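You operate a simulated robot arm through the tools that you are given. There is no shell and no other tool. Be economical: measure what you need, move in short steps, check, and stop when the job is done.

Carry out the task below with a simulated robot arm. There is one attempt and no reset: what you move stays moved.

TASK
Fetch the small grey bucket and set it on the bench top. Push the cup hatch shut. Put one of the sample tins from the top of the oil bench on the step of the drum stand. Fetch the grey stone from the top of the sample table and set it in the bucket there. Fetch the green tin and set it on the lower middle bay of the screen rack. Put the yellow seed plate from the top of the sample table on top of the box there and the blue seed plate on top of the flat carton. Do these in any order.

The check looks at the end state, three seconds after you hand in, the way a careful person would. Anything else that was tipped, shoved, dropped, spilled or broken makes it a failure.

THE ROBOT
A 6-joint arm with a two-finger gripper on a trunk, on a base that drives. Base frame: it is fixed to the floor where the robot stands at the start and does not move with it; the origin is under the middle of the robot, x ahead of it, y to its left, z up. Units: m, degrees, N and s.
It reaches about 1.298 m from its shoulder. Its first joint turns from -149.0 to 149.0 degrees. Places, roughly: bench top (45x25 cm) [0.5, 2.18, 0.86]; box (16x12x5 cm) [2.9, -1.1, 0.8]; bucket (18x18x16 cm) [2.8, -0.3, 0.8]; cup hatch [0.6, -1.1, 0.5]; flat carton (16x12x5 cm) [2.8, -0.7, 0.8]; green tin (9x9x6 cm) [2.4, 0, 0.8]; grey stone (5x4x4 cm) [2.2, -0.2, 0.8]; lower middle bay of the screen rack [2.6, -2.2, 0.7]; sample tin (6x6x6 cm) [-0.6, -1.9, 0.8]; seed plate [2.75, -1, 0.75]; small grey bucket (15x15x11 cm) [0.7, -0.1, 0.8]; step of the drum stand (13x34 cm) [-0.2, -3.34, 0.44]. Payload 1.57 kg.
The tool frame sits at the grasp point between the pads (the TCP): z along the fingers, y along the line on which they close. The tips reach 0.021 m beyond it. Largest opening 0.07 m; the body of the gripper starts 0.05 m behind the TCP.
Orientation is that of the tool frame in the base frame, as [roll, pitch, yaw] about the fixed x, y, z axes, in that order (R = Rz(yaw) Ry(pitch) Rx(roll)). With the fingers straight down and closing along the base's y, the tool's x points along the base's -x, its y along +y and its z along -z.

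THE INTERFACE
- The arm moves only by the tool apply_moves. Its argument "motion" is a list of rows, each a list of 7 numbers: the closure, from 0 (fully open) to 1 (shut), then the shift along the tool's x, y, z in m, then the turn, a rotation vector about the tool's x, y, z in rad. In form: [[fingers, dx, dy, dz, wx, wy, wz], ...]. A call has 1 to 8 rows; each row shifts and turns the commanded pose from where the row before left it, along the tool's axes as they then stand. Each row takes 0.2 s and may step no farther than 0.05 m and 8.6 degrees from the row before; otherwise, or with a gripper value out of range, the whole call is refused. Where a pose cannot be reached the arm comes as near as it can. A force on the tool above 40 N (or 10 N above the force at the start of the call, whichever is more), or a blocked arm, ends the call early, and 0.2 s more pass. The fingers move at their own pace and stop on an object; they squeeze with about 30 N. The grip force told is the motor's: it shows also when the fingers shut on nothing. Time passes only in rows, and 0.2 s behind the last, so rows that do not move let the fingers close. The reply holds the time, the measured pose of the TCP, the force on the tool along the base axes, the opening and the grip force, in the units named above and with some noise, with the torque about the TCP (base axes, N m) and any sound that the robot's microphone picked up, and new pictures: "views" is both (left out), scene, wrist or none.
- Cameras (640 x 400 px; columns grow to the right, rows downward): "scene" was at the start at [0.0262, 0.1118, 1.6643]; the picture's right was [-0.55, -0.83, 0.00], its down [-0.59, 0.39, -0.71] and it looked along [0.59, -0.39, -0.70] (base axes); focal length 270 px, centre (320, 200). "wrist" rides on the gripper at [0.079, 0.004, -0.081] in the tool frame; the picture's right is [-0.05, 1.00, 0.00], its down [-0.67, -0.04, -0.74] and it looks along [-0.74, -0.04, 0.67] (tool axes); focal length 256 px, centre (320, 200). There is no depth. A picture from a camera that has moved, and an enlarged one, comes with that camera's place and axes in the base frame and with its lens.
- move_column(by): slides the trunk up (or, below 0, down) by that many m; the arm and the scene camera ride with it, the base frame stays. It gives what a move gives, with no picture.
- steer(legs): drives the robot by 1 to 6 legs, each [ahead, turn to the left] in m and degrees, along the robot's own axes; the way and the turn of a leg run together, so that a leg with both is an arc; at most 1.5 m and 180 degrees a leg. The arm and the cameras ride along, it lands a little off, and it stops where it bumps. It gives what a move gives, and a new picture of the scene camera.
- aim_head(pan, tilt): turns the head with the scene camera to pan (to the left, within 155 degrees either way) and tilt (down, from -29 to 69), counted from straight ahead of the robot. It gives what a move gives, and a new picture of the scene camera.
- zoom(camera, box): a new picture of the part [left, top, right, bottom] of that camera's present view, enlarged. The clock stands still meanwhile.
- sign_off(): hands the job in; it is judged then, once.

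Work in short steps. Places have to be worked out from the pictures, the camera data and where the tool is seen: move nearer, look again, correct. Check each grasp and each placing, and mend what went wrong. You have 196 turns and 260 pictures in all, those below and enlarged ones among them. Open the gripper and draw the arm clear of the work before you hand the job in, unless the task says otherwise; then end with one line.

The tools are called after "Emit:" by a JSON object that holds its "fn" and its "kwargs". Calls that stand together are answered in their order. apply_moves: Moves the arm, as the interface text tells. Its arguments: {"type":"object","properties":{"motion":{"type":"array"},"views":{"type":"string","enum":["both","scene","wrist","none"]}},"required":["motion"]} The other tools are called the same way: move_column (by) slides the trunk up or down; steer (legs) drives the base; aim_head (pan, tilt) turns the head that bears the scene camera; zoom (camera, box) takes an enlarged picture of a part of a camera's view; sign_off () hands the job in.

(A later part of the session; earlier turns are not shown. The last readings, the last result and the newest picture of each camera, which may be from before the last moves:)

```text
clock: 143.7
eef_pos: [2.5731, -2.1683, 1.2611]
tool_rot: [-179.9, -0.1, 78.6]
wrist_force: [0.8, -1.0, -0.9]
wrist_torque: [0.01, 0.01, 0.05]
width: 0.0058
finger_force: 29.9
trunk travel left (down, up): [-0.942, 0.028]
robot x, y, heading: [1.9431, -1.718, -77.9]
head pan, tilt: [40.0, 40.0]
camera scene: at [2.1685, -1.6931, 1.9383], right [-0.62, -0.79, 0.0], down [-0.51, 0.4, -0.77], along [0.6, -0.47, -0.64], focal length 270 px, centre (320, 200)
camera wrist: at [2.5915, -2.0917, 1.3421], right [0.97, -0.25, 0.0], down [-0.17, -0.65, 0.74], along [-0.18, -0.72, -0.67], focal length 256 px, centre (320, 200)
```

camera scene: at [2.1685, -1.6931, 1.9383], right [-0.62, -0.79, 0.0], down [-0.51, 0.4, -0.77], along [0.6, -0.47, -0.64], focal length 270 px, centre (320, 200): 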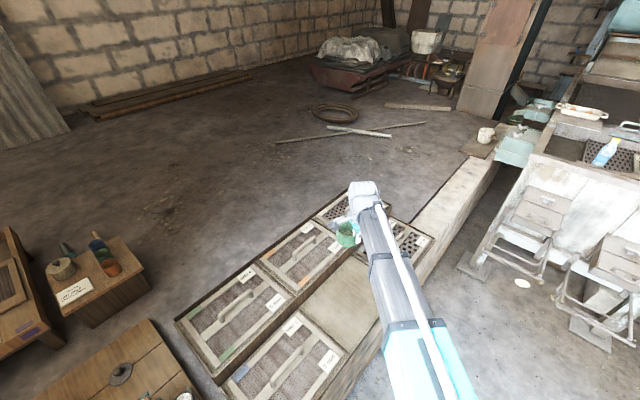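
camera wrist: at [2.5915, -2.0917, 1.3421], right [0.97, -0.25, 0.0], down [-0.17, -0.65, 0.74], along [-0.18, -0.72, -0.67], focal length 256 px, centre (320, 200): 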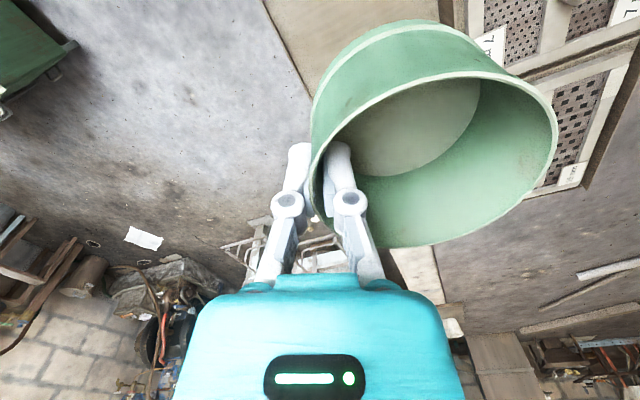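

Emit:
{"fn": "apply_moves", "kwargs": {"motion": [[1, -0.049, 0.005, 0, 0, 0, 0]], "views": "none"}}

Emit:
{"fn": "move_column", "kwargs": {"by": -0.33}}

Emit:
{"fn": "apply_moves", "kwargs": {"motion": [[1, 0, 0, 0, 0, 0, 0]]}}

```text
clock: 144.1
eef_pos: [2.5679, -2.2176, 1.2609]
tool_rot: [-180.0, -0.1, 78.8]
wrist_force: [0.8, -0.2, -0.6]
wrist_torque: [0.0, 0.05, -0.02]
width: 0.006
finger_force: 29.3
trunk travel left (down, up): [-0.942, 0.028]
robot x, y, heading: [1.9421, -1.7179, -78.0]
head pan, tilt: [40.0, 40.0]
```

```text
clock: 147.4
eef_pos: [2.5691, -2.2164, 0.9315]
tool_rot: [-179.9, -0.1, 78.7]
wrist_force: [0.0, 0.5, -0.7]
wrist_torque: [0.01, 0.03, -0.01]
width: 0.0059
finger_force: 29.7
trunk travel left (down, up): [-0.612, 0.358]
robot x, y, heading: [1.9415, -1.7184, -78.2]
head pan, tilt: [40.0, 40.0]
```

```text
clock: 147.8
eef_pos: [2.5688, -2.2149, 0.9315]
tool_rot: [180.0, -0.1, 78.7]
wrist_force: [-1.4, 0.3, -1.1]
wrist_torque: [0.01, 0.02, -0.03]
width: 0.0061
finger_force: 30.2
trunk travel left (down, up): [-0.612, 0.358]
robot x, y, heading: [1.9446, -1.7175, -78.2]
head pan, tilt: [40.0, 40.0]
camera scene: at [2.1685, -1.6918, 1.6083], right [-0.62, -0.79, 0.0], down [-0.51, 0.4, -0.77], along [0.6, -0.47, -0.64], focal length 270 px, centre (320, 200)
camera wrist: at [2.5872, -2.139, 1.0124], right [0.97, -0.25, 0.0], down [-0.17, -0.65, 0.74], along [-0.19, -0.72, -0.67], focal length 256 px, centre (320, 200)
```

scene: 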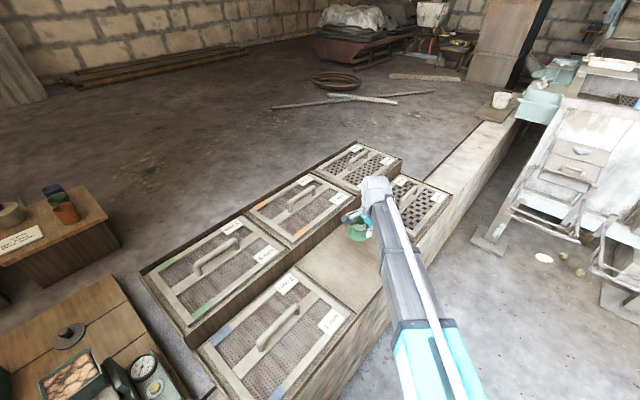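
wrist: 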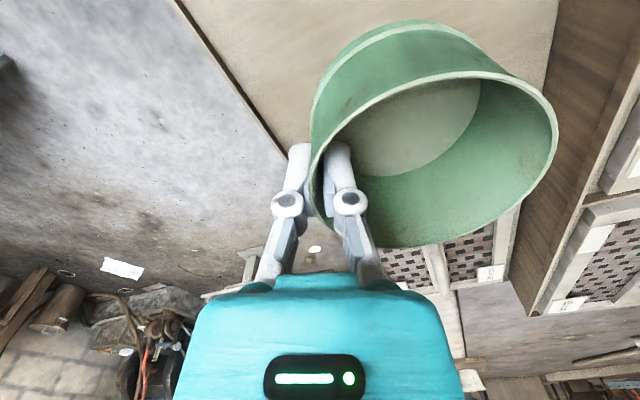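

Tin is well over the bay. Lower in steps watching force.

Emit:
{"fn": "move_column", "kwargs": {"by": -0.1}}

Emit:
{"fn": "apply_moves", "kwargs": {"motion": [[1, 0, 0, 0, 0, 0, 0]]}}

```text
clock: 149.1
eef_pos: [2.5684, -2.2155, 0.8304]
tool_rot: [180.0, -0.2, 78.7]
wrist_force: [0.5, -0.2, -0.8]
wrist_torque: [0.02, -0.03, 0.02]
width: 0.006
finger_force: 29.4
trunk travel left (down, up): [-0.512, 0.458]
robot x, y, heading: [1.943, -1.7208, -78.2]
head pan, tilt: [40.0, 40.0]
```

```text
clock: 149.5
eef_pos: [2.5686, -2.2149, 0.8304]
tool_rot: [-180.0, -0.1, 78.7]
wrist_force: [-0.3, 0.3, -1.1]
wrist_torque: [-0.01, 0.06, -0.01]
width: 0.0059
finger_force: 30.0
trunk travel left (down, up): [-0.512, 0.458]
robot x, y, heading: [1.9449, -1.7188, -78.6]
head pan, tilt: [40.0, 40.0]
camera scene: at [2.1685, -1.6918, 1.5083], right [-0.62, -0.79, 0.0], down [-0.51, 0.4, -0.77], along [0.6, -0.47, -0.64], focal length 270 px, centre (320, 200)
camera wrist: at [2.5873, -2.1389, 0.9124], right [0.97, -0.25, 0.0], down [-0.17, -0.65, 0.74], along [-0.19, -0.72, -0.67], focal length 256 px, centre (320, 200)
```

scene: 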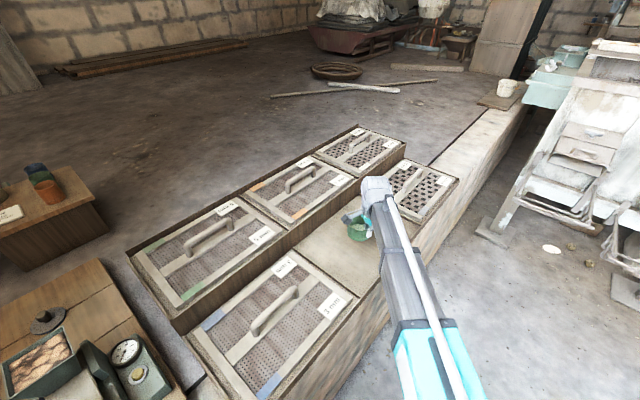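
wrist: 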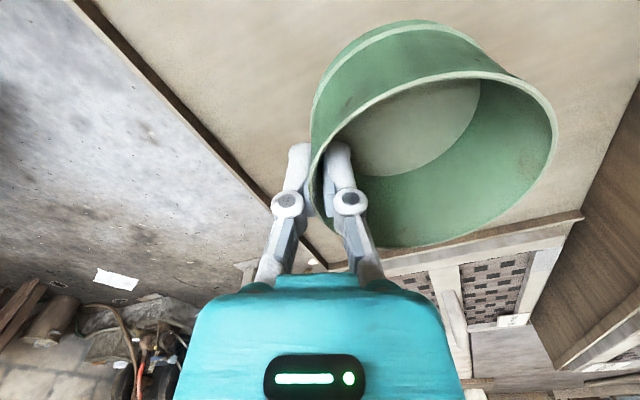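

Bay surface est. ≈0.74. Lower 3.5 cm then fine steps.

Emit:
{"fn": "move_column", "kwargs": {"by": -0.035}}

Emit:
{"fn": "move_column", "kwargs": {"by": -0.006}}

Emit:
{"fn": "move_column", "kwargs": {"by": -0.005}}

```text
clock: 150.3
eef_pos: [2.5684, -2.2151, 0.7949]
tool_rot: [179.9, -0.1, 78.7]
wrist_force: [0.3, 1.0, -1.0]
wrist_torque: [0.01, 0.05, -0.01]
width: 0.006
finger_force: 29.9
trunk travel left (down, up): [-0.477, 0.493]
robot x, y, heading: [1.9433, -1.7203, -78.1]
head pan, tilt: [40.0, 40.0]
```

```text
clock: 150.8
eef_pos: [2.5692, -2.2158, 0.7904]
tool_rot: [-180.0, -0.1, 78.7]
wrist_force: [-1.0, -0.5, -0.5]
wrist_torque: [0.0, 0.01, -0.01]
width: 0.0058
finger_force: 30.0
trunk travel left (down, up): [-0.471, 0.499]
robot x, y, heading: [1.9426, -1.7181, -78.1]
head pan, tilt: [40.0, 40.0]
```

```text
clock: 151.4
eef_pos: [2.5687, -2.2156, 0.785]
tool_rot: [180.0, -0.1, 78.7]
wrist_force: [-0.8, -0.3, -0.1]
wrist_torque: [0.0, -0.02, 0.0]
width: 0.006
finger_force: 29.8
trunk travel left (down, up): [-0.466, 0.504]
robot x, y, heading: [1.946, -1.7189, -78.4]
head pan, tilt: [40.0, 40.0]
```

Emit:
{"fn": "move_column", "kwargs": {"by": -0.004}}

Emit:
{"fn": "apply_moves", "kwargs": {"motion": [[1, 0, 0, 0, 0, 0, 0]], "views": "wrist"}}

```text
clock: 151.9
eef_pos: [2.5687, -2.2162, 0.7815]
tool_rot: [-180.0, -0.1, 78.6]
wrist_force: [0.9, -0.4, 0.2]
wrist_torque: [-0.02, 0.02, 0.03]
width: 0.0062
finger_force: 30.9
trunk travel left (down, up): [-0.462, 0.508]
robot x, y, heading: [1.9439, -1.7171, -78.3]
head pan, tilt: [40.0, 40.0]
```

```text
clock: 152.3
eef_pos: [2.5684, -2.2151, 0.7811]
tool_rot: [180.0, -0.1, 78.7]
wrist_force: [-0.5, 0.0, -0.2]
wrist_torque: [0.01, 0.03, -0.03]
width: 0.006
finger_force: 30.6
trunk travel left (down, up): [-0.462, 0.508]
robot x, y, heading: [1.9456, -1.7206, -77.9]
head pan, tilt: [40.0, 40.0]
camera wrist: at [2.5872, -2.1389, 0.8624], right [0.97, -0.25, 0.0], down [-0.17, -0.65, 0.74], along [-0.19, -0.72, -0.67], focal length 256 px, centre (320, 200)
```

wrist: 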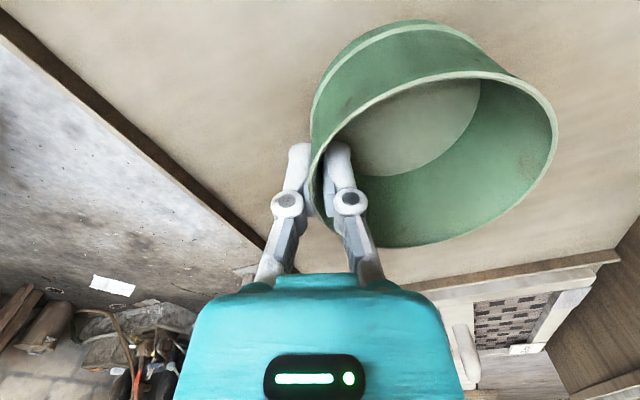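

Not clearly in contact yet; continue fine lowering.

Emit:
{"fn": "move_column", "kwargs": {"by": -0.005}}

Emit:
{"fn": "move_column", "kwargs": {"by": -0.005}}

Emit:
{"fn": "move_column", "kwargs": {"by": -0.004}}

```text
clock: 152.9
eef_pos: [2.5684, -2.216, 0.7759]
tool_rot: [-180.0, -0.2, 78.6]
wrist_force: [0.1, -1.4, -1.4]
wrist_torque: [0.0, 0.03, 0.03]
width: 0.0063
finger_force: 30.3
trunk travel left (down, up): [-0.457, 0.513]
robot x, y, heading: [1.9422, -1.7164, -78.3]
head pan, tilt: [40.0, 40.0]
```

```text
clock: 153.4
eef_pos: [2.5681, -2.2151, 0.7707]
tool_rot: [180.0, 0.0, 78.8]
wrist_force: [-0.6, -0.8, 0.9]
wrist_torque: [0.01, -0.01, -0.01]
width: 0.006
finger_force: 29.6
trunk travel left (down, up): [-0.452, 0.518]
robot x, y, heading: [1.9443, -1.7198, -78.2]
head pan, tilt: [40.0, 40.0]
```

```text
clock: 153.9
eef_pos: [2.5681, -2.2144, 0.7687]
tool_rot: [179.9, 0.1, 78.7]
wrist_force: [3.2, -1.6, 20.8]
wrist_torque: [-0.03, -0.06, 0.03]
width: 0.006
finger_force: 29.8
trunk travel left (down, up): [-0.448, 0.522]
robot x, y, heading: [1.944, -1.7183, -78.2]
head pan, tilt: [40.0, 40.0]
```

Contact (20 N). Ease up slightly, release and rise.

Emit:
{"fn": "move_column", "kwargs": {"by": 0.003}}

Emit:
{"fn": "apply_moves", "kwargs": {"motion": [[0.6, 0, 0, 0, 0, 0, 0], [0.4, 0, 0, 0, 0, 0, 0], [0.2, 0, 0, 0, 0, 0, 0]], "views": "none"}}

Emit:
{"fn": "move_column", "kwargs": {"by": 0.3}}

Emit:
{"fn": "apply_moves", "kwargs": {"motion": [[0.2, 0, 0, 0, 0, 0, 0]]}}

```text
clock: 154.4
eef_pos: [2.5684, -2.2158, 0.769]
tool_rot: [180.0, -0.2, 78.7]
wrist_force: [-0.4, 0.4, -1.0]
wrist_torque: [0.0, 0.06, 0.05]
width: 0.0061
finger_force: 29.9
trunk travel left (down, up): [-0.451, 0.519]
robot x, y, heading: [1.9453, -1.7162, -78.3]
head pan, tilt: [40.0, 40.0]
```

```text
clock: 155.2
eef_pos: [2.5682, -2.2151, 0.7695]
tool_rot: [-180.0, -0.1, 78.6]
wrist_force: [0.0, -0.5, 1.0]
wrist_torque: [0.01, 0.04, 0.02]
width: 0.0557
finger_force: 0.0
trunk travel left (down, up): [-0.451, 0.519]
robot x, y, heading: [1.944, -1.7171, -77.9]
head pan, tilt: [40.0, 40.0]
```

```text
clock: 158.2
eef_pos: [2.5683, -2.2153, 1.0693]
tool_rot: [180.0, -0.1, 78.7]
wrist_force: [0.8, -0.5, -0.2]
wrist_torque: [0.04, -0.01, -0.01]
width: 0.0562
finger_force: 0.1
trunk travel left (down, up): [-0.751, 0.219]
robot x, y, heading: [1.9409, -1.7206, -78.0]
head pan, tilt: [40.0, 40.0]
```

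```text
clock: 158.7
eef_pos: [2.5691, -2.2165, 1.0708]
tool_rot: [-180.0, -0.1, 78.7]
wrist_force: [0.6, 0.5, -0.7]
wrist_torque: [0.01, 0.01, -0.02]
width: 0.0559
finger_force: 0.0
trunk travel left (down, up): [-0.751, 0.219]
robot x, y, heading: [1.942, -1.7154, -78.2]
head pan, tilt: [40.0, 40.0]
camera scene: at [2.1684, -1.6918, 1.7473], right [-0.62, -0.79, 0.0], down [-0.51, 0.4, -0.77], along [0.6, -0.47, -0.64], focal length 270 px, centre (320, 200)
camera wrist: at [2.5872, -2.1389, 1.1514], right [0.97, -0.25, 0.0], down [-0.17, -0.65, 0.74], along [-0.19, -0.72, -0.67], focal length 256 px, centre (320, 200)
```

scene: 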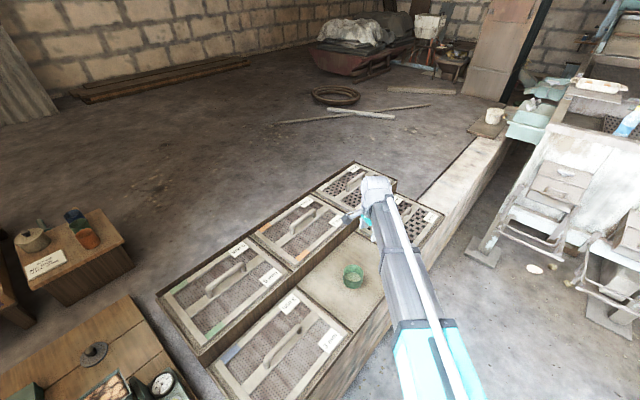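
wrist: 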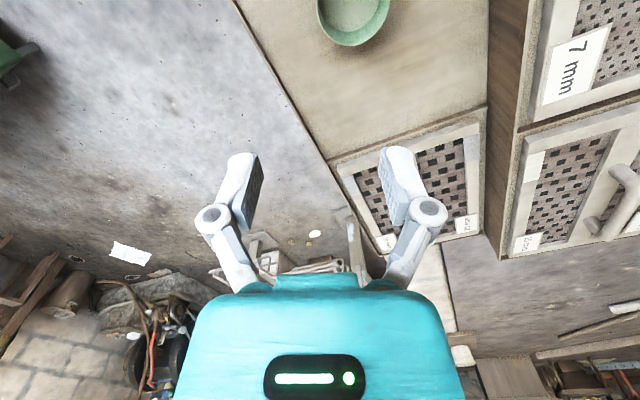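

Tin sits in the bay. Raise and back up 0.5 m for the seed plates.

Emit:
{"fn": "move_column", "kwargs": {"by": 0.15}}

Emit:
{"fn": "steer", "kwargs": {"legs": [[-0.5, 0]]}}

Emit:
{"fn": "aim_head", "kwargs": {"pan": 72, "tilt": 45}}

```text
clock: 160.4
eef_pos: [2.5682, -2.2149, 1.2206]
tool_rot: [179.9, -0.1, 78.8]
wrist_force: [-0.5, 0.3, 0.1]
wrist_torque: [0.0, 0.03, 0.02]
width: 0.056
finger_force: 0.1
trunk travel left (down, up): [-0.901, 0.069]
robot x, y, heading: [1.9429, -1.7187, -78.2]
head pan, tilt: [40.0, 40.0]
```

```text
clock: 163.9
eef_pos: [2.4652, -1.7226, 1.22]
tool_rot: [-180.0, 0.1, 78.9]
wrist_force: [0.6, 0.7, 0.5]
wrist_torque: [-0.03, 0.01, -0.01]
width: 0.056
finger_force: 0.1
trunk travel left (down, up): [-0.901, 0.069]
robot x, y, heading: [1.8403, -1.2252, -78.3]
head pan, tilt: [40.0, 40.0]
camera scene: at [2.065, -1.1986, 1.8973], right [-0.62, -0.79, 0.0], down [-0.51, 0.4, -0.77], along [0.6, -0.47, -0.64], focal length 270 px, centre (320, 200)
```

scene: 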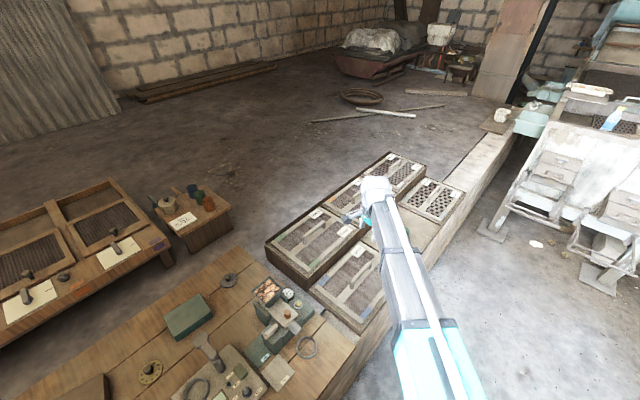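

```text
clock: 164.9
eef_pos: [2.4659, -1.7224, 1.2199]
tool_rot: [179.9, -0.1, 78.8]
wrist_force: [-0.6, 0.2, -0.4]
wrist_torque: [-0.01, 0.01, 0.02]
width: 0.0563
finger_force: 0.1
trunk travel left (down, up): [-0.901, 0.069]
robot x, y, heading: [1.8397, -1.2274, -78.3]
head pan, tilt: [72.0, 45.0]
camera scene: at [2.0791, -1.1554, 1.8901], right [-0.11, -0.99, 0.0], down [-0.7, 0.08, -0.71], along [0.7, -0.08, -0.71], focal length 270 px, centre (320, 200)
```

scene: 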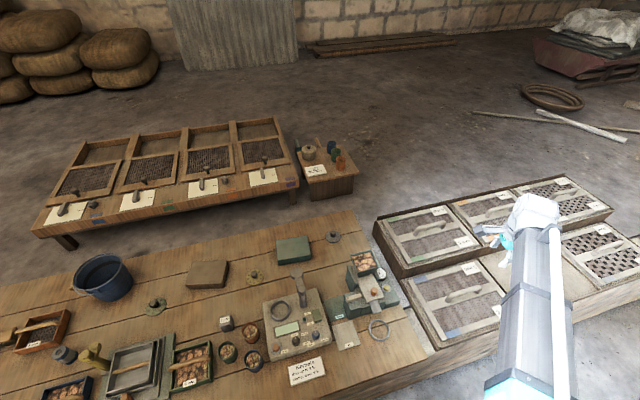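

Emit:
{"fn": "zoom", "kwargs": {"camera": "scene", "box": [170, 215, 350, 320]}}

```text
3.56 times, centred on (260, 268) of scene
camera zoom: at [2.0791, -1.1554, 1.8901], right [-0.11, -0.99, 0.0], down [-0.7, 0.08, -0.71], along [0.7, -0.08, -0.71], focal length 961 px, centre (533, -40)
```

zoom: 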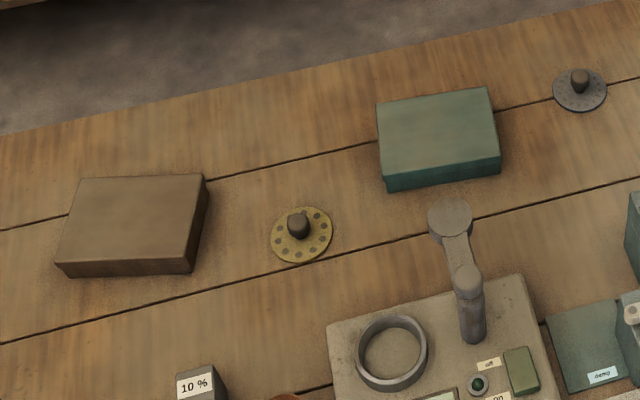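

Positions: yellow plate [2.734,-0.93], blue [2.925,-1.32], box [2.848,-1.113], carton [2.75,-0.73]. Go above the yellow plate.

Emit:
{"fn": "apply_moves", "kwargs": {"motion": [[0, 0.0488, 0.0064, 0, 0, 0, 0], [0, 0.0488, 0.0064, 0, 0, 0, 0], [0, 0.0488, 0.0064, 0, 0, 0, 0], [0, 0.0488, 0.0064, 0, 0, 0, 0], [0, 0.0488, 0.0064, 0, 0, 0, 0], [0, 0.0488, 0.0064, 0, 0, 0, 0], [0, 0.0488, 0.0064, 0, 0, 0, 0], [0, 0.0488, 0.0064, 0, 0, 0, 0]], "views": "none"}}

Emit:
{"fn": "apply_moves", "kwargs": {"motion": [[0, 0.0488, 0.0064, 0, 0, 0, 0], [0, 0.0488, 0.0064, 0, 0, 0, 0], [0, 0.0488, 0.0064, 0, 0, 0, 0], [0, 0.0488, 0.0064, 0, 0, 0, 0], [0, 0.0488, 0.0064, 0, 0, 0, 0], [0, 0.0488, 0.0064, 0, 0, 0, 0], [0, 0.0488, 0.0064, 0, 0, 0, 0], [0, 0.0488, 0.0064, 0, 0, 0, 0]], "views": "none"}}

Emit:
{"fn": "move_column", "kwargs": {"by": -0.3}}

Emit:
{"fn": "apply_moves", "kwargs": {"motion": [[0, 0.0488, 0.0064, 0, 0, 0, 0]], "views": "both"}}

```text
clock: 166.7
eef_pos: [2.5926, -1.3474, 1.2204]
tool_rot: [180.0, 0.0, 78.7]
wrist_force: [-1.0, 0.6, -0.5]
wrist_torque: [-0.01, -0.01, 0.02]
width: 0.0699
finger_force: 0.1
trunk travel left (down, up): [-0.901, 0.069]
robot x, y, heading: [1.8381, -1.2247, -77.9]
head pan, tilt: [72.0, 45.0]
```

```text
clock: 168.5
eef_pos: [2.7208, -0.975, 1.2195]
tool_rot: [180.0, 0.0, 78.6]
wrist_force: [0.1, 0.3, 0.4]
wrist_torque: [-0.03, 0.0, 0.01]
width: 0.0702
finger_force: 0.1
trunk travel left (down, up): [-0.901, 0.069]
robot x, y, heading: [1.8395, -1.2259, -78.1]
head pan, tilt: [72.0, 45.0]
```

```text
clock: 171.5
eef_pos: [2.7192, -0.9755, 0.9198]
tool_rot: [180.0, -0.1, 78.9]
wrist_force: [0.4, 0.0, 0.9]
wrist_torque: [0.0, -0.04, 0.01]
width: 0.0701
finger_force: 0.1
trunk travel left (down, up): [-0.601, 0.369]
robot x, y, heading: [1.8424, -1.2242, -78.0]
head pan, tilt: [72.0, 45.0]
```

```text
clock: 171.9
eef_pos: [2.7351, -0.9296, 0.9199]
tool_rot: [-179.9, -0.1, 78.8]
wrist_force: [-0.3, -1.0, 1.0]
wrist_torque: [0.04, -0.03, 0.02]
width: 0.0698
finger_force: 0.2
trunk travel left (down, up): [-0.601, 0.369]
robot x, y, heading: [1.8406, -1.2206, -78.0]
head pan, tilt: [72.0, 45.0]
camera scene: at [2.0791, -1.1554, 1.59], right [-0.11, -0.99, 0.0], down [-0.7, 0.07, -0.71], along [0.7, -0.07, -0.71], focal length 270 px, centre (320, 200)
camera wrist: at [2.7543, -0.8522, 1.0015], right [0.97, -0.25, 0.0], down [-0.16, -0.65, 0.74], along [-0.18, -0.72, -0.67], focal length 256 px, centre (320, 200)
```

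scene: 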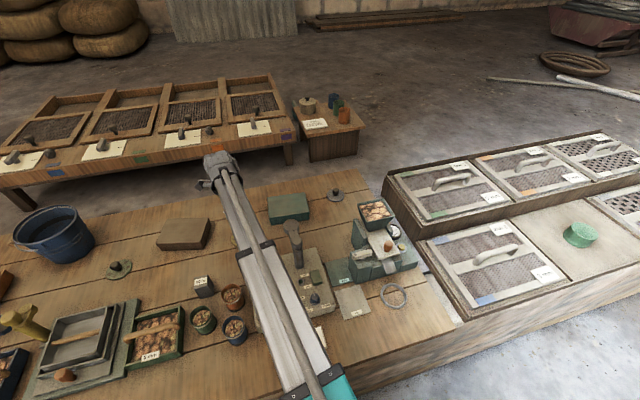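
wrist: 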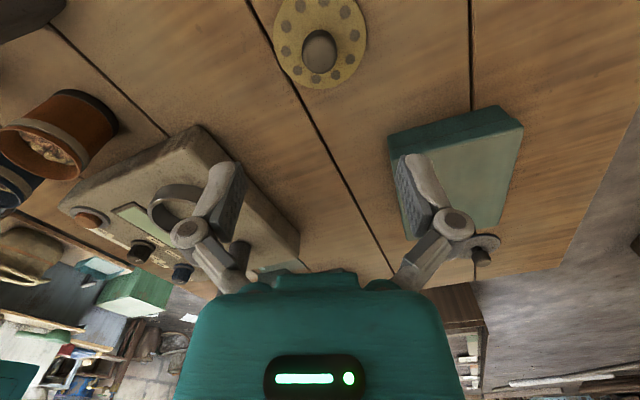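

Shift 1 cm in tool x, lower and recheck.

Emit:
{"fn": "apply_moves", "kwargs": {"motion": [[0.2, 0.01, 0, 0, 0, 0, 0]], "views": "none"}}

Emit:
{"fn": "move_column", "kwargs": {"by": -0.09}}

Emit:
{"fn": "apply_moves", "kwargs": {"motion": [[0.3, 0, 0, 0, 0, 0, 0]], "views": "wrist"}}

```text
clock: 172.3
eef_pos: [2.7375, -0.9198, 0.9205]
tool_rot: [180.0, -0.1, 78.8]
wrist_force: [0.0, 0.2, 0.3]
wrist_torque: [-0.01, 0.01, -0.01]
width: 0.0561
finger_force: 0.1
trunk travel left (down, up): [-0.601, 0.369]
robot x, y, heading: [1.8413, -1.2224, -78.3]
head pan, tilt: [72.0, 45.0]
```

```text
clock: 173.5
eef_pos: [2.7382, -0.9208, 0.8296]
tool_rot: [-180.0, -0.1, 78.8]
wrist_force: [-0.5, 0.3, -0.1]
wrist_torque: [-0.01, 0.0, 0.03]
width: 0.0561
finger_force: 0.1
trunk travel left (down, up): [-0.511, 0.459]
robot x, y, heading: [1.8381, -1.2247, -78.0]
head pan, tilt: [72.0, 45.0]
```

```text
clock: 173.9
eef_pos: [2.7369, -0.9194, 0.8301]
tool_rot: [-180.0, 0.0, 78.7]
wrist_force: [1.0, -0.1, -0.2]
wrist_torque: [0.0, -0.05, 0.01]
width: 0.0488
finger_force: 0.1
trunk travel left (down, up): [-0.511, 0.459]
robot x, y, heading: [1.8394, -1.2267, -78.2]
head pan, tilt: [72.0, 45.0]
camera wrist: at [2.7559, -0.8425, 0.9114], right [0.97, -0.25, 0.0], down [-0.16, -0.65, 0.74], along [-0.18, -0.72, -0.67], focal length 256 px, centre (320, 200)
```

wrist: 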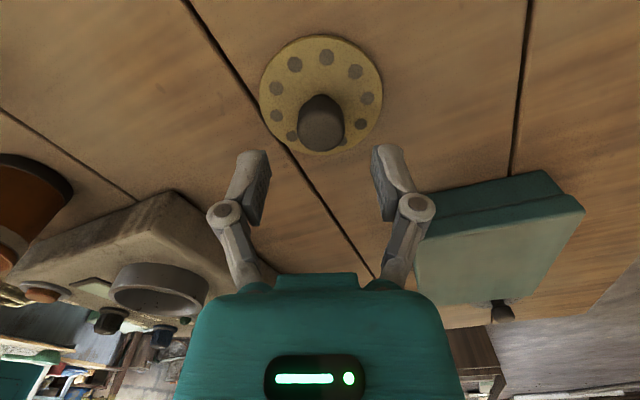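

Aligned; knob top ≈0.785, plate top ≈0.753. Lower 5 cm and close.

Emit:
{"fn": "move_column", "kwargs": {"by": -0.049}}

Emit:
{"fn": "apply_moves", "kwargs": {"motion": [[1, 0, 0, 0, 0, 0, 0], [1, 0, 0, 0, 0, 0, 0], [1, 0, 0, 0, 0, 0, 0]], "views": "wrist"}}

Emit:
{"fn": "move_column", "kwargs": {"by": 0.15}}

Emit:
{"fn": "apply_moves", "kwargs": {"motion": [[1, 0, 0, 0, 0, 0, 0]], "views": "wrist"}}

```text
clock: 174.8
eef_pos: [2.7365, -0.9197, 0.7816]
tool_rot: [-179.9, -0.2, 78.7]
wrist_force: [-0.8, 0.1, 0.0]
wrist_torque: [0.02, 0.01, 0.0]
width: 0.049
finger_force: 0.1
trunk travel left (down, up): [-0.462, 0.508]
robot x, y, heading: [1.8406, -1.2276, -78.0]
head pan, tilt: [72.0, 45.0]
```

```text
clock: 175.7
eef_pos: [2.7371, -0.9188, 0.7813]
tool_rot: [-179.9, -0.1, 78.8]
wrist_force: [0.3, -0.4, 2.7]
wrist_torque: [-0.05, -0.02, -0.02]
width: 0.0265
finger_force: 29.8
trunk travel left (down, up): [-0.462, 0.508]
robot x, y, heading: [1.8379, -1.2247, -78.0]
head pan, tilt: [72.0, 45.0]
camera wrist: at [2.7557, -0.8426, 0.8626], right [0.97, -0.25, 0.0], down [-0.16, -0.65, 0.74], along [-0.18, -0.72, -0.67], focal length 256 px, centre (320, 200)
```

wrist: 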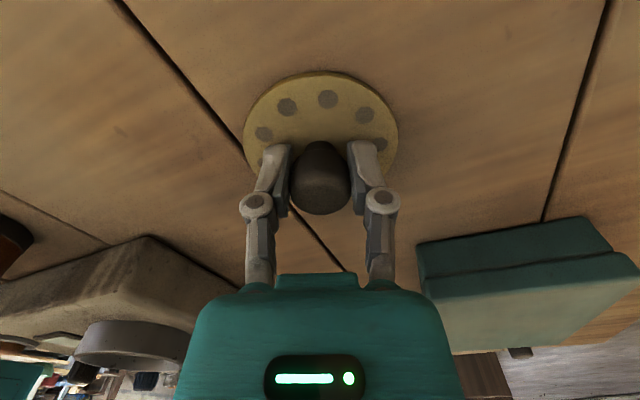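

```text
clock: 177.4
eef_pos: [2.7379, -0.9189, 0.9307]
tool_rot: [180.0, 0.1, 78.8]
wrist_force: [0.2, -0.2, -1.3]
wrist_torque: [-0.03, -0.02, 0.01]
width: 0.0263
finger_force: 30.8
trunk travel left (down, up): [-0.612, 0.358]
robot x, y, heading: [1.8394, -1.2268, -78.0]
head pan, tilt: [72.0, 45.0]
```

```text
clock: 177.8
eef_pos: [2.7379, -0.9192, 0.9315]
tool_rot: [179.9, 0.0, 78.7]
wrist_force: [-0.3, -0.2, -0.9]
wrist_torque: [0.0, -0.01, 0.0]
width: 0.0262
finger_force: 30.0
trunk travel left (down, up): [-0.612, 0.358]
robot x, y, heading: [1.8397, -1.2271, -78.1]
head pan, tilt: [72.0, 45.0]
camera wrist: at [2.7559, -0.8425, 1.0123], right [0.97, -0.25, 0.0], down [-0.16, -0.65, 0.74], along [-0.18, -0.72, -0.67], focal length 256 px, centre (320, 200)
```

wrist: 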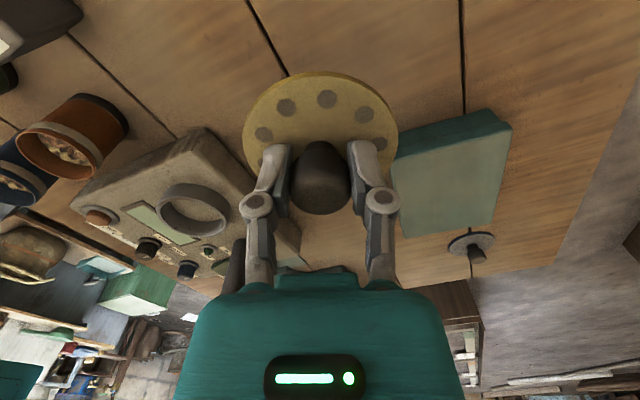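

Yellow plate lifted. Move over the green box.

Emit:
{"fn": "apply_moves", "kwargs": {"motion": [[1, -0.0321, 0.0293, 0, 0, 0, 0], [1, -0.0321, 0.0293, 0, 0, 0, 0], [1, -0.0321, 0.0293, 0, 0, 0, 0], [1, -0.0321, 0.0293, 0, 0, 0, 0], [1, -0.0321, 0.0293, 0, 0, 0, 0]]}}

Emit:
{"fn": "zoom", "kwargs": {"camera": "scene", "box": [220, 120, 400, 240]}}

```text
clock: 179.0
eef_pos: [2.8501, -1.1057, 0.9309]
tool_rot: [179.9, 0.0, 78.8]
wrist_force: [1.0, -0.1, -0.6]
wrist_torque: [-0.01, 0.03, -0.01]
width: 0.0262
finger_force: 30.2
trunk travel left (down, up): [-0.612, 0.358]
robot x, y, heading: [1.8401, -1.2219, -78.1]
head pan, tilt: [72.0, 45.0]
camera scene: at [2.0793, -1.155, 1.601], right [-0.11, -0.99, 0.0], down [-0.7, 0.07, -0.71], along [0.7, -0.07, -0.71], focal length 270 px, centre (320, 200)
camera wrist: at [2.869, -1.0291, 1.0122], right [0.97, -0.25, 0.0], down [-0.16, -0.65, 0.74], along [-0.18, -0.72, -0.67], focal length 256 px, centre (320, 200)
```

scene: 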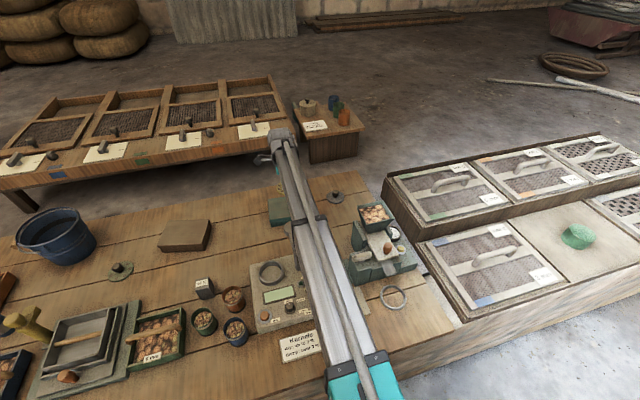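
wrist: 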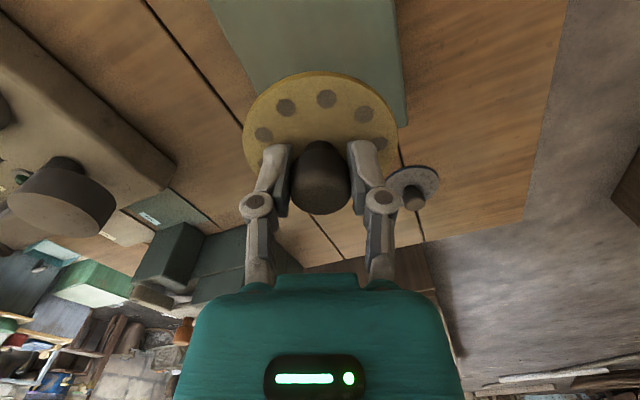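

```text
3.33 times, centred on (310, 180) of scene
camera zoom: at [2.0793, -1.155, 1.601], right [-0.11, -0.99, 0.0], down [-0.7, 0.07, -0.71], along [0.7, -0.07, -0.71], focal length 901 px, centre (353, 267)
```

zoom: 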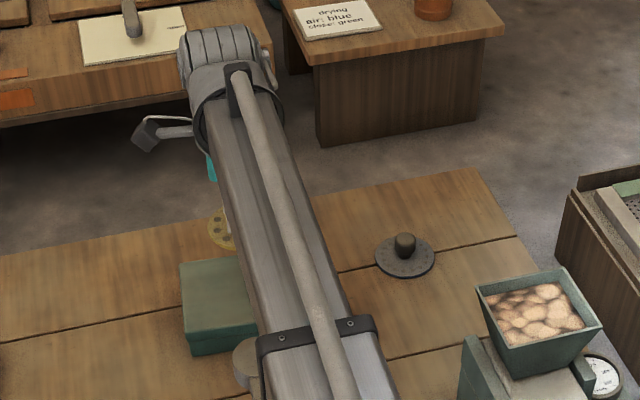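

Shift 1.6 cm toward the box centre, lower onto it.

Emit:
{"fn": "apply_moves", "kwargs": {"motion": [[1, 0.016, 0, 0, 0, 0, 0]], "views": "none"}}

Emit:
{"fn": "move_column", "kwargs": {"by": -0.085}}

Emit:
{"fn": "apply_moves", "kwargs": {"motion": [[1, 0, 0, 0, 0, 0, 0]], "views": "wrist"}}

Emit:
{"fn": "move_column", "kwargs": {"by": -0.007}}

Emit:
{"fn": "move_column", "kwargs": {"by": -0.005}}

```text
clock: 179.4
eef_pos: [2.853, -1.0898, 0.9303]
tool_rot: [180.0, 0.0, 78.8]
wrist_force: [0.6, 0.4, -1.0]
wrist_torque: [0.01, 0.0, 0.02]
width: 0.0261
finger_force: 30.2
trunk travel left (down, up): [-0.612, 0.358]
robot x, y, heading: [1.8387, -1.2262, -78.2]
head pan, tilt: [72.0, 45.0]
```

```text
clock: 180.6
eef_pos: [2.8518, -1.0886, 0.8463]
tool_rot: [180.0, -0.1, 78.8]
wrist_force: [0.1, -0.6, -0.5]
wrist_torque: [-0.02, 0.0, -0.03]
width: 0.0261
finger_force: 29.7
trunk travel left (down, up): [-0.527, 0.443]
robot x, y, heading: [1.838, -1.2257, -78.2]
head pan, tilt: [72.0, 45.0]
```

```text
clock: 181.0
eef_pos: [2.8519, -1.0896, 0.8456]
tool_rot: [180.0, 0.1, 78.9]
wrist_force: [-0.3, -0.7, -1.3]
wrist_torque: [-0.01, -0.01, -0.01]
width: 0.0262
finger_force: 30.1
trunk travel left (down, up): [-0.527, 0.443]
robot x, y, heading: [1.8409, -1.2289, -78.3]
head pan, tilt: [72.0, 45.0]
camera wrist: at [2.8717, -1.013, 0.9273], right [0.97, -0.25, 0.0], down [-0.16, -0.65, 0.74], along [-0.18, -0.72, -0.67], focal length 256 px, centre (320, 200)
```

wrist: 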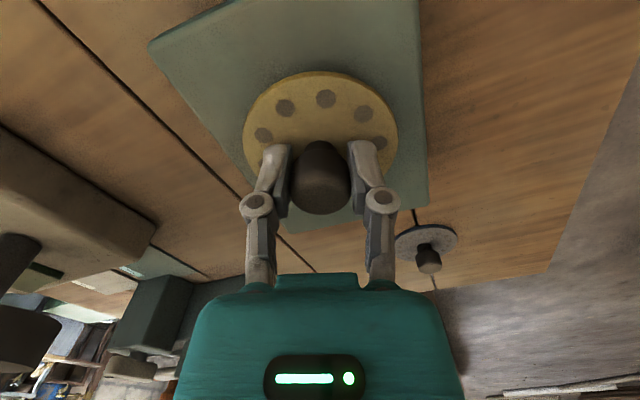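

```text
clock: 181.6
eef_pos: [2.8539, -1.0887, 0.8388]
tool_rot: [179.9, -0.1, 78.8]
wrist_force: [0.7, -0.1, -0.4]
wrist_torque: [0.0, -0.03, 0.02]
width: 0.0261
finger_force: 30.0
trunk travel left (down, up): [-0.52, 0.45]
robot x, y, heading: [1.8401, -1.2242, -78.3]
head pan, tilt: [72.0, 45.0]
```

```text
clock: 182.1
eef_pos: [2.8522, -1.0901, 0.8348]
tool_rot: [-180.0, -0.1, 78.8]
wrist_force: [0.2, -0.1, -1.1]
wrist_torque: [-0.04, 0.0, 0.0]
width: 0.0261
finger_force: 30.1
trunk travel left (down, up): [-0.515, 0.455]
robot x, y, heading: [1.8421, -1.225, -78.1]
head pan, tilt: [72.0, 45.0]
```

Adjust 6 mm left and continue lowering in fine steps.

Emit:
{"fn": "apply_moves", "kwargs": {"motion": [[1, 0, -0.006, 0, 0, 0, 0]], "views": "none"}}

Emit:
{"fn": "move_column", "kwargs": {"by": -0.004}}

Emit:
{"fn": "move_column", "kwargs": {"by": -0.003}}

```text
clock: 182.5
eef_pos: [2.8476, -1.0886, 0.8337]
tool_rot: [179.9, -0.2, 78.8]
wrist_force: [0.3, 0.6, -1.9]
wrist_torque: [0.01, -0.02, 0.0]
width: 0.0261
finger_force: 29.7
trunk travel left (down, up): [-0.515, 0.455]
robot x, y, heading: [1.8406, -1.2281, -78.0]
head pan, tilt: [72.0, 45.0]
```

```text
clock: 183.0
eef_pos: [2.8465, -1.0882, 0.8318]
tool_rot: [179.9, -0.1, 78.9]
wrist_force: [2.2, 0.4, 11.4]
wrist_torque: [-0.08, -0.03, -0.07]
width: 0.026
finger_force: 29.8
trunk travel left (down, up): [-0.511, 0.459]
robot x, y, heading: [1.8368, -1.2231, -78.0]
head pan, tilt: [72.0, 45.0]
```

```text
clock: 183.6
eef_pos: [2.8471, -1.0897, 0.8295]
tool_rot: [179.9, -0.2, 78.8]
wrist_force: [5.1, 1.1, 16.5]
wrist_torque: [-0.04, -0.05, -0.09]
width: 0.026
finger_force: 29.9
trunk travel left (down, up): [-0.508, 0.462]
robot x, y, heading: [1.8399, -1.2261, -78.1]
head pan, tilt: [72.0, 45.0]
```

Contact. Ease up 2 mm, release and rise.

Emit:
{"fn": "move_column", "kwargs": {"by": 0.003}}

Emit:
{"fn": "apply_moves", "kwargs": {"motion": [[0.6, 0, 0, 0, 0, 0, 0], [0.3, 0, 0, 0, 0, 0, 0], [0.3, 0, 0, 0, 0, 0, 0]], "views": "none"}}

Emit:
{"fn": "move_column", "kwargs": {"by": 0.12}}

Emit:
{"fn": "apply_moves", "kwargs": {"motion": [[0.2, 0, 0, 0, 0, 0, 0]], "views": "wrist"}}

```text
clock: 184.1
eef_pos: [2.8461, -1.0895, 0.8299]
tool_rot: [-179.8, 0.0, 78.7]
wrist_force: [-0.2, -0.6, -0.9]
wrist_torque: [0.0, 0.01, 0.02]
width: 0.0257
finger_force: 30.0
trunk travel left (down, up): [-0.511, 0.459]
robot x, y, heading: [1.8412, -1.2256, -77.8]
head pan, tilt: [72.0, 45.0]
```

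```text
clock: 184.9
eef_pos: [2.8469, -1.0891, 0.83]
tool_rot: [180.0, -0.1, 78.8]
wrist_force: [1.0, -0.3, 0.2]
wrist_torque: [0.0, 0.03, 0.01]
width: 0.0492
finger_force: 0.0
trunk travel left (down, up): [-0.511, 0.459]
robot x, y, heading: [1.8343, -1.2274, -78.2]
head pan, tilt: [72.0, 45.0]
```

```text
clock: 186.4
eef_pos: [2.8466, -1.0888, 0.9499]
tool_rot: [-180.0, 0.0, 78.9]
wrist_force: [-0.8, 0.2, -0.5]
wrist_torque: [-0.04, 0.0, 0.0]
width: 0.0489
finger_force: 0.0
trunk travel left (down, up): [-0.631, 0.339]
robot x, y, heading: [1.8378, -1.2262, -77.9]
head pan, tilt: [72.0, 45.0]
```

```text
clock: 186.8
eef_pos: [2.8471, -1.0892, 0.949]
tool_rot: [-180.0, -0.1, 78.8]
wrist_force: [-0.4, 0.5, -0.8]
wrist_torque: [-0.01, -0.02, -0.02]
width: 0.0561
finger_force: 0.2
trunk travel left (down, up): [-0.631, 0.339]
robot x, y, heading: [1.8423, -1.2261, -78.0]
head pan, tilt: [72.0, 45.0]
camera wrist: at [2.8656, -1.0118, 1.0314], right [0.97, -0.25, 0.0], down [-0.16, -0.65, 0.74], along [-0.18, -0.72, -0.67], focal length 256 px, centre (320, 200)
```

wrist: 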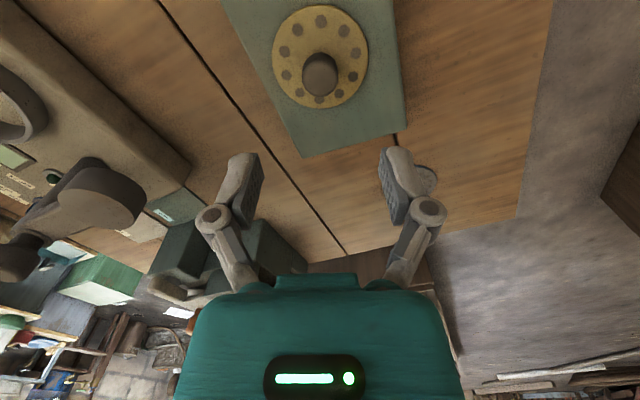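

Yellow plate is on the box. Move above the blue plate.

Emit:
{"fn": "apply_moves", "kwargs": {"motion": [[0.2, -0.0408, 0.0246, 0, 0, 0, 0], [0.2, -0.0408, 0.0246, 0, 0, 0, 0], [0.2, -0.0408, 0.0246, 0, 0, 0, 0], [0.2, -0.0408, 0.0246, 0, 0, 0, 0], [0.2, -0.0408, 0.0246, 0, 0, 0, 0]]}}

```text
clock: 188.0
eef_pos: [2.9286, -1.3144, 0.9503]
tool_rot: [-180.0, -0.1, 78.8]
wrist_force: [1.0, -0.1, -0.3]
wrist_torque: [-0.01, -0.01, 0.0]
width: 0.0563
finger_force: 0.0
trunk travel left (down, up): [-0.631, 0.339]
robot x, y, heading: [1.8396, -1.2234, -78.0]
head pan, tilt: [72.0, 45.0]
camera scene: at [2.0792, -1.1551, 1.62], right [-0.11, -0.99, 0.0], down [-0.7, 0.07, -0.71], along [0.7, -0.07, -0.71], focal length 270 px, centre (320, 200)
camera wrist: at [2.948, -1.2373, 1.0313], right [0.97, -0.25, 0.0], down [-0.16, -0.65, 0.74], along [-0.18, -0.72, -0.67], focal length 256 px, centre (320, 200)
```

scene: 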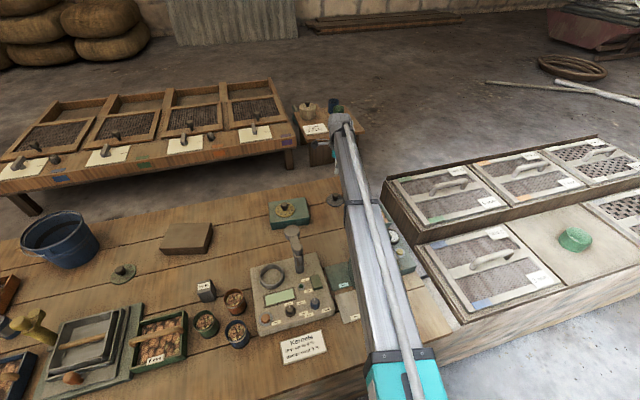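
wrist: 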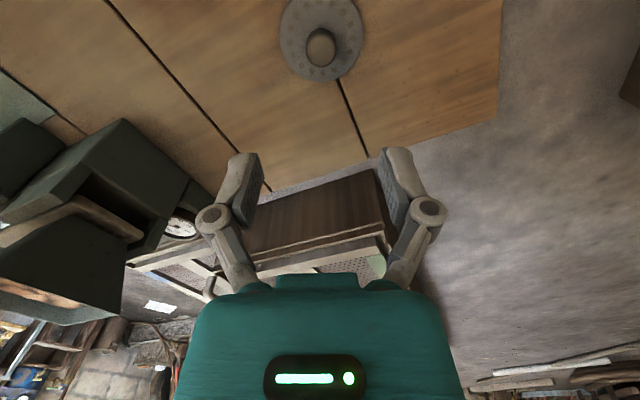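

Emit:
{"fn": "apply_moves", "kwargs": {"motion": [[0.2, 0.006, 0.0005, 0, 0, 0, 0]], "views": "none"}}

Emit:
{"fn": "move_column", "kwargs": {"by": -0.12}}

Emit:
{"fn": "apply_moves", "kwargs": {"motion": [[0.3, 0, 0, 0, 0, 0, 0]], "views": "wrist"}}

```text
clock: 188.4
eef_pos: [2.9304, -1.3077, 0.9497]
tool_rot: [179.9, -0.1, 78.7]
wrist_force: [1.3, 0.2, -0.2]
wrist_torque: [0.0, 0.01, 0.0]
width: 0.056
finger_force: 0.0
trunk travel left (down, up): [-0.631, 0.339]
robot x, y, heading: [1.8403, -1.2265, -78.2]
head pan, tilt: [72.0, 45.0]
```

```text
clock: 189.9
eef_pos: [2.9297, -1.3076, 0.8302]
tool_rot: [180.0, -0.1, 78.8]
wrist_force: [-0.3, 0.4, 0.6]
wrist_torque: [0.03, -0.02, 0.03]
width: 0.0559
finger_force: 0.1
trunk travel left (down, up): [-0.511, 0.459]
robot x, y, heading: [1.8399, -1.2289, -77.9]
head pan, tilt: [72.0, 45.0]
```

```text
clock: 190.3
eef_pos: [2.9292, -1.3073, 0.83]
tool_rot: [-180.0, -0.2, 78.8]
wrist_force: [-0.6, 0.0, -0.2]
wrist_torque: [0.01, 0.0, 0.0]
width: 0.0488
finger_force: 0.1
trunk travel left (down, up): [-0.511, 0.459]
robot x, y, heading: [1.84, -1.2257, -78.2]
head pan, tilt: [72.0, 45.0]
camera wrist: at [2.949, -1.231, 0.9114], right [0.97, -0.25, 0.0], down [-0.16, -0.65, 0.74], along [-0.18, -0.72, -0.67], focal length 256 px, centre (320, 200)
```

wrist: 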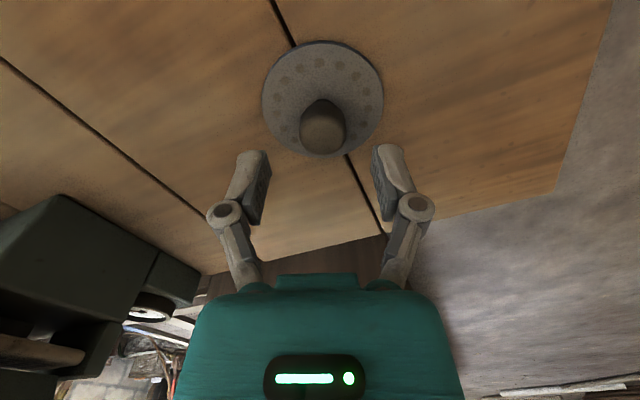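

Aligned like before. Lower, grip, lift.

Emit:
{"fn": "move_column", "kwargs": {"by": -0.049}}

Emit:
{"fn": "apply_moves", "kwargs": {"motion": [[1, 0, 0, 0, 0, 0, 0], [1, 0, 0, 0, 0, 0, 0], [1, 0, 0, 0, 0, 0, 0]], "views": "none"}}

Emit:
{"fn": "move_column", "kwargs": {"by": 0.25}}

Emit:
{"fn": "apply_moves", "kwargs": {"motion": [[1, 0, 0, 0, 0, 0, 0]], "views": "wrist"}}

```text
clock: 191.2
eef_pos: [2.93, -1.3086, 0.7811]
tool_rot: [-179.9, -0.1, 78.8]
wrist_force: [-0.3, 0.5, 0.2]
wrist_torque: [0.01, 0.03, -0.01]
width: 0.0488
finger_force: 0.1
trunk travel left (down, up): [-0.462, 0.508]
robot x, y, heading: [1.8377, -1.2289, -78.0]
head pan, tilt: [72.0, 45.0]
```

```text
clock: 192.0
eef_pos: [2.9313, -1.3083, 0.781]
tool_rot: [-179.9, -0.1, 78.8]
wrist_force: [0.7, -0.1, 2.6]
wrist_torque: [-0.01, 0.0, -0.04]
width: 0.0263
finger_force: 30.5
trunk travel left (down, up): [-0.462, 0.508]
robot x, y, heading: [1.8366, -1.2266, -78.0]
head pan, tilt: [72.0, 45.0]
```

```text
clock: 194.6
eef_pos: [2.9311, -1.3075, 1.0311]
tool_rot: [-179.9, -0.1, 78.8]
wrist_force: [-0.4, 0.4, -0.7]
wrist_torque: [0.04, -0.01, 0.01]
width: 0.0262
finger_force: 30.0
trunk travel left (down, up): [-0.712, 0.258]
robot x, y, heading: [1.8391, -1.228, -78.1]
head pan, tilt: [72.0, 45.0]
```

```text
clock: 195.0
eef_pos: [2.9298, -1.3096, 1.0306]
tool_rot: [180.0, -0.1, 78.8]
wrist_force: [0.2, 0.5, -1.5]
wrist_torque: [0.02, 0.01, 0.03]
width: 0.0262
finger_force: 30.2
trunk travel left (down, up): [-0.712, 0.258]
robot x, y, heading: [1.8411, -1.226, -78.2]
head pan, tilt: [72.0, 45.0]
camera wrist: at [2.9491, -1.231, 1.1123], right [0.97, -0.25, 0.0], down [-0.16, -0.65, 0.74], along [-0.18, -0.72, -0.67], focal length 256 px, centre (320, 200)
```

wrist: 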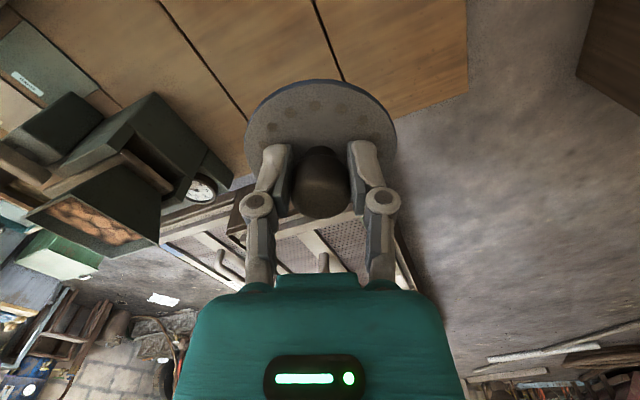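

Carry to above the brown carton.

Emit:
{"fn": "apply_moves", "kwargs": {"motion": [[1, 0.0409, -0.0222, 0, 0, 0, 0], [1, 0.0409, -0.0222, 0, 0, 0, 0], [1, 0.0409, -0.0222, 0, 0, 0, 0], [1, 0.0409, -0.0222, 0, 0, 0, 0], [1, 0.0409, -0.0222, 0, 0, 0, 0], [1, 0.0409, -0.0222, 0, 0, 0, 0], [1, 0.0409, -0.0222, 0, 0, 0, 0], [1, 0.0409, -0.0222, 0, 0, 0, 0]], "views": "none"}}

Emit:
{"fn": "apply_moves", "kwargs": {"motion": [[1, 0.0409, -0.0222, 0, 0, 0, 0], [1, 0.0409, -0.0222, 0, 0, 0, 0], [1, 0.0409, -0.0222, 0, 0, 0, 0], [1, 0.0409, -0.0222, 0, 0, 0, 0], [1, 0.0409, -0.0222, 0, 0, 0, 0]], "views": "wrist"}}

```text
clock: 196.8
eef_pos: [2.8201, -0.9507, 1.0308]
tool_rot: [179.9, -0.1, 78.7]
wrist_force: [0.2, -0.4, -0.4]
wrist_torque: [0.02, 0.0, 0.03]
width: 0.026
finger_force: 29.7
trunk travel left (down, up): [-0.712, 0.258]
robot x, y, heading: [1.8377, -1.2273, -78.0]
head pan, tilt: [72.0, 45.0]
```

```text
clock: 198.0
eef_pos: [2.7506, -0.7293, 1.0306]
tool_rot: [180.0, 0.0, 78.7]
wrist_force: [-0.4, 0.9, -1.6]
wrist_torque: [0.02, -0.02, 0.03]
width: 0.0261
finger_force: 30.3
trunk travel left (down, up): [-0.712, 0.258]
robot x, y, heading: [1.8397, -1.2257, -78.0]
head pan, tilt: [72.0, 45.0]
camera wrist: at [2.7693, -0.6526, 1.1121], right [0.97, -0.25, 0.0], down [-0.16, -0.65, 0.74], along [-0.18, -0.72, -0.67], focal length 256 px, centre (320, 200)
```

wrist: 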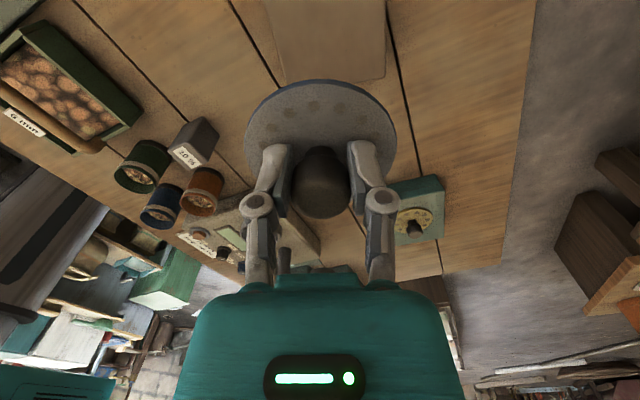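

Shift to the carton centre, lower.

Emit:
{"fn": "apply_moves", "kwargs": {"motion": [[1, 0.02, 0.007, 0, 0, 0, 0]], "views": "none"}}

Emit:
{"fn": "move_column", "kwargs": {"by": -0.185}}

Emit:
{"fn": "apply_moves", "kwargs": {"motion": [[1, 0, 0, 0, 0, 0, 0]], "views": "wrist"}}

```text
clock: 198.4
eef_pos: [2.762, -0.7116, 1.0308]
tool_rot: [-180.0, -0.1, 78.7]
wrist_force: [0.3, -0.3, -1.4]
wrist_torque: [0.04, -0.01, -0.01]
width: 0.0263
finger_force: 29.7
trunk travel left (down, up): [-0.712, 0.258]
robot x, y, heading: [1.8402, -1.2239, -78.0]
head pan, tilt: [72.0, 45.0]
```

```text
clock: 200.4
eef_pos: [2.7612, -0.7126, 0.846]
tool_rot: [-179.9, 0.0, 78.8]
wrist_force: [-0.3, 0.4, -0.9]
wrist_torque: [0.04, -0.03, -0.03]
width: 0.026
finger_force: 30.6
trunk travel left (down, up): [-0.527, 0.443]
robot x, y, heading: [1.8424, -1.2254, -78.2]
head pan, tilt: [72.0, 45.0]
```

```text
clock: 200.8
eef_pos: [2.7595, -0.7108, 0.8471]
tool_rot: [-180.0, 0.0, 78.8]
wrist_force: [-0.2, 0.9, -0.6]
wrist_torque: [0.03, 0.02, -0.01]
width: 0.026
finger_force: 29.9
trunk travel left (down, up): [-0.527, 0.443]
robot x, y, heading: [1.8395, -1.2251, -78.1]
head pan, tilt: [72.0, 45.0]
camera wrist: at [2.7798, -0.6348, 0.9273], right [0.97, -0.25, 0.0], down [-0.16, -0.65, 0.74], along [-0.18, -0.72, -0.67], focal length 256 px, centre (320, 200)
```

wrist: 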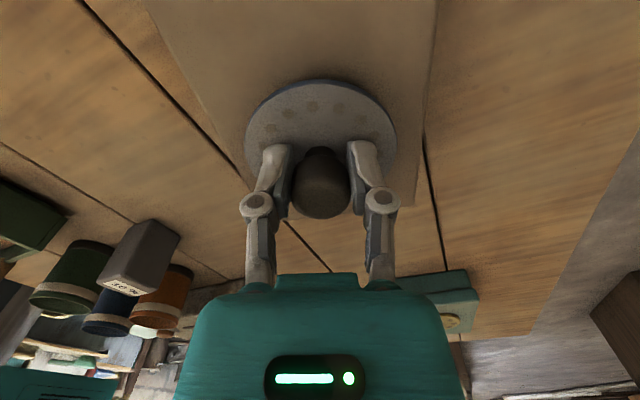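

Well centered. Fine lowering to contact (expected at ≈0.832).

Emit:
{"fn": "move_column", "kwargs": {"by": -0.012}}

Emit:
{"fn": "move_column", "kwargs": {"by": -0.003}}

```text
clock: 201.4
eef_pos: [2.7606, -0.7117, 0.8343]
tool_rot: [-179.9, 0.0, 78.9]
wrist_force: [0.1, -0.6, -0.6]
wrist_torque: [-0.01, -0.07, 0.02]
width: 0.026
finger_force: 30.3
trunk travel left (down, up): [-0.515, 0.455]
robot x, y, heading: [1.8432, -1.2274, -78.1]
head pan, tilt: [72.0, 45.0]
```

```text
clock: 201.9
eef_pos: [2.7617, -0.7115, 0.8311]
tool_rot: [180.0, -0.1, 78.7]
wrist_force: [0.1, 0.2, 3.4]
wrist_torque: [-0.13, 0.03, -0.03]
width: 0.0257
finger_force: 30.1
trunk travel left (down, up): [-0.512, 0.458]
robot x, y, heading: [1.8427, -1.2248, -77.9]
head pan, tilt: [72.0, 45.0]
```

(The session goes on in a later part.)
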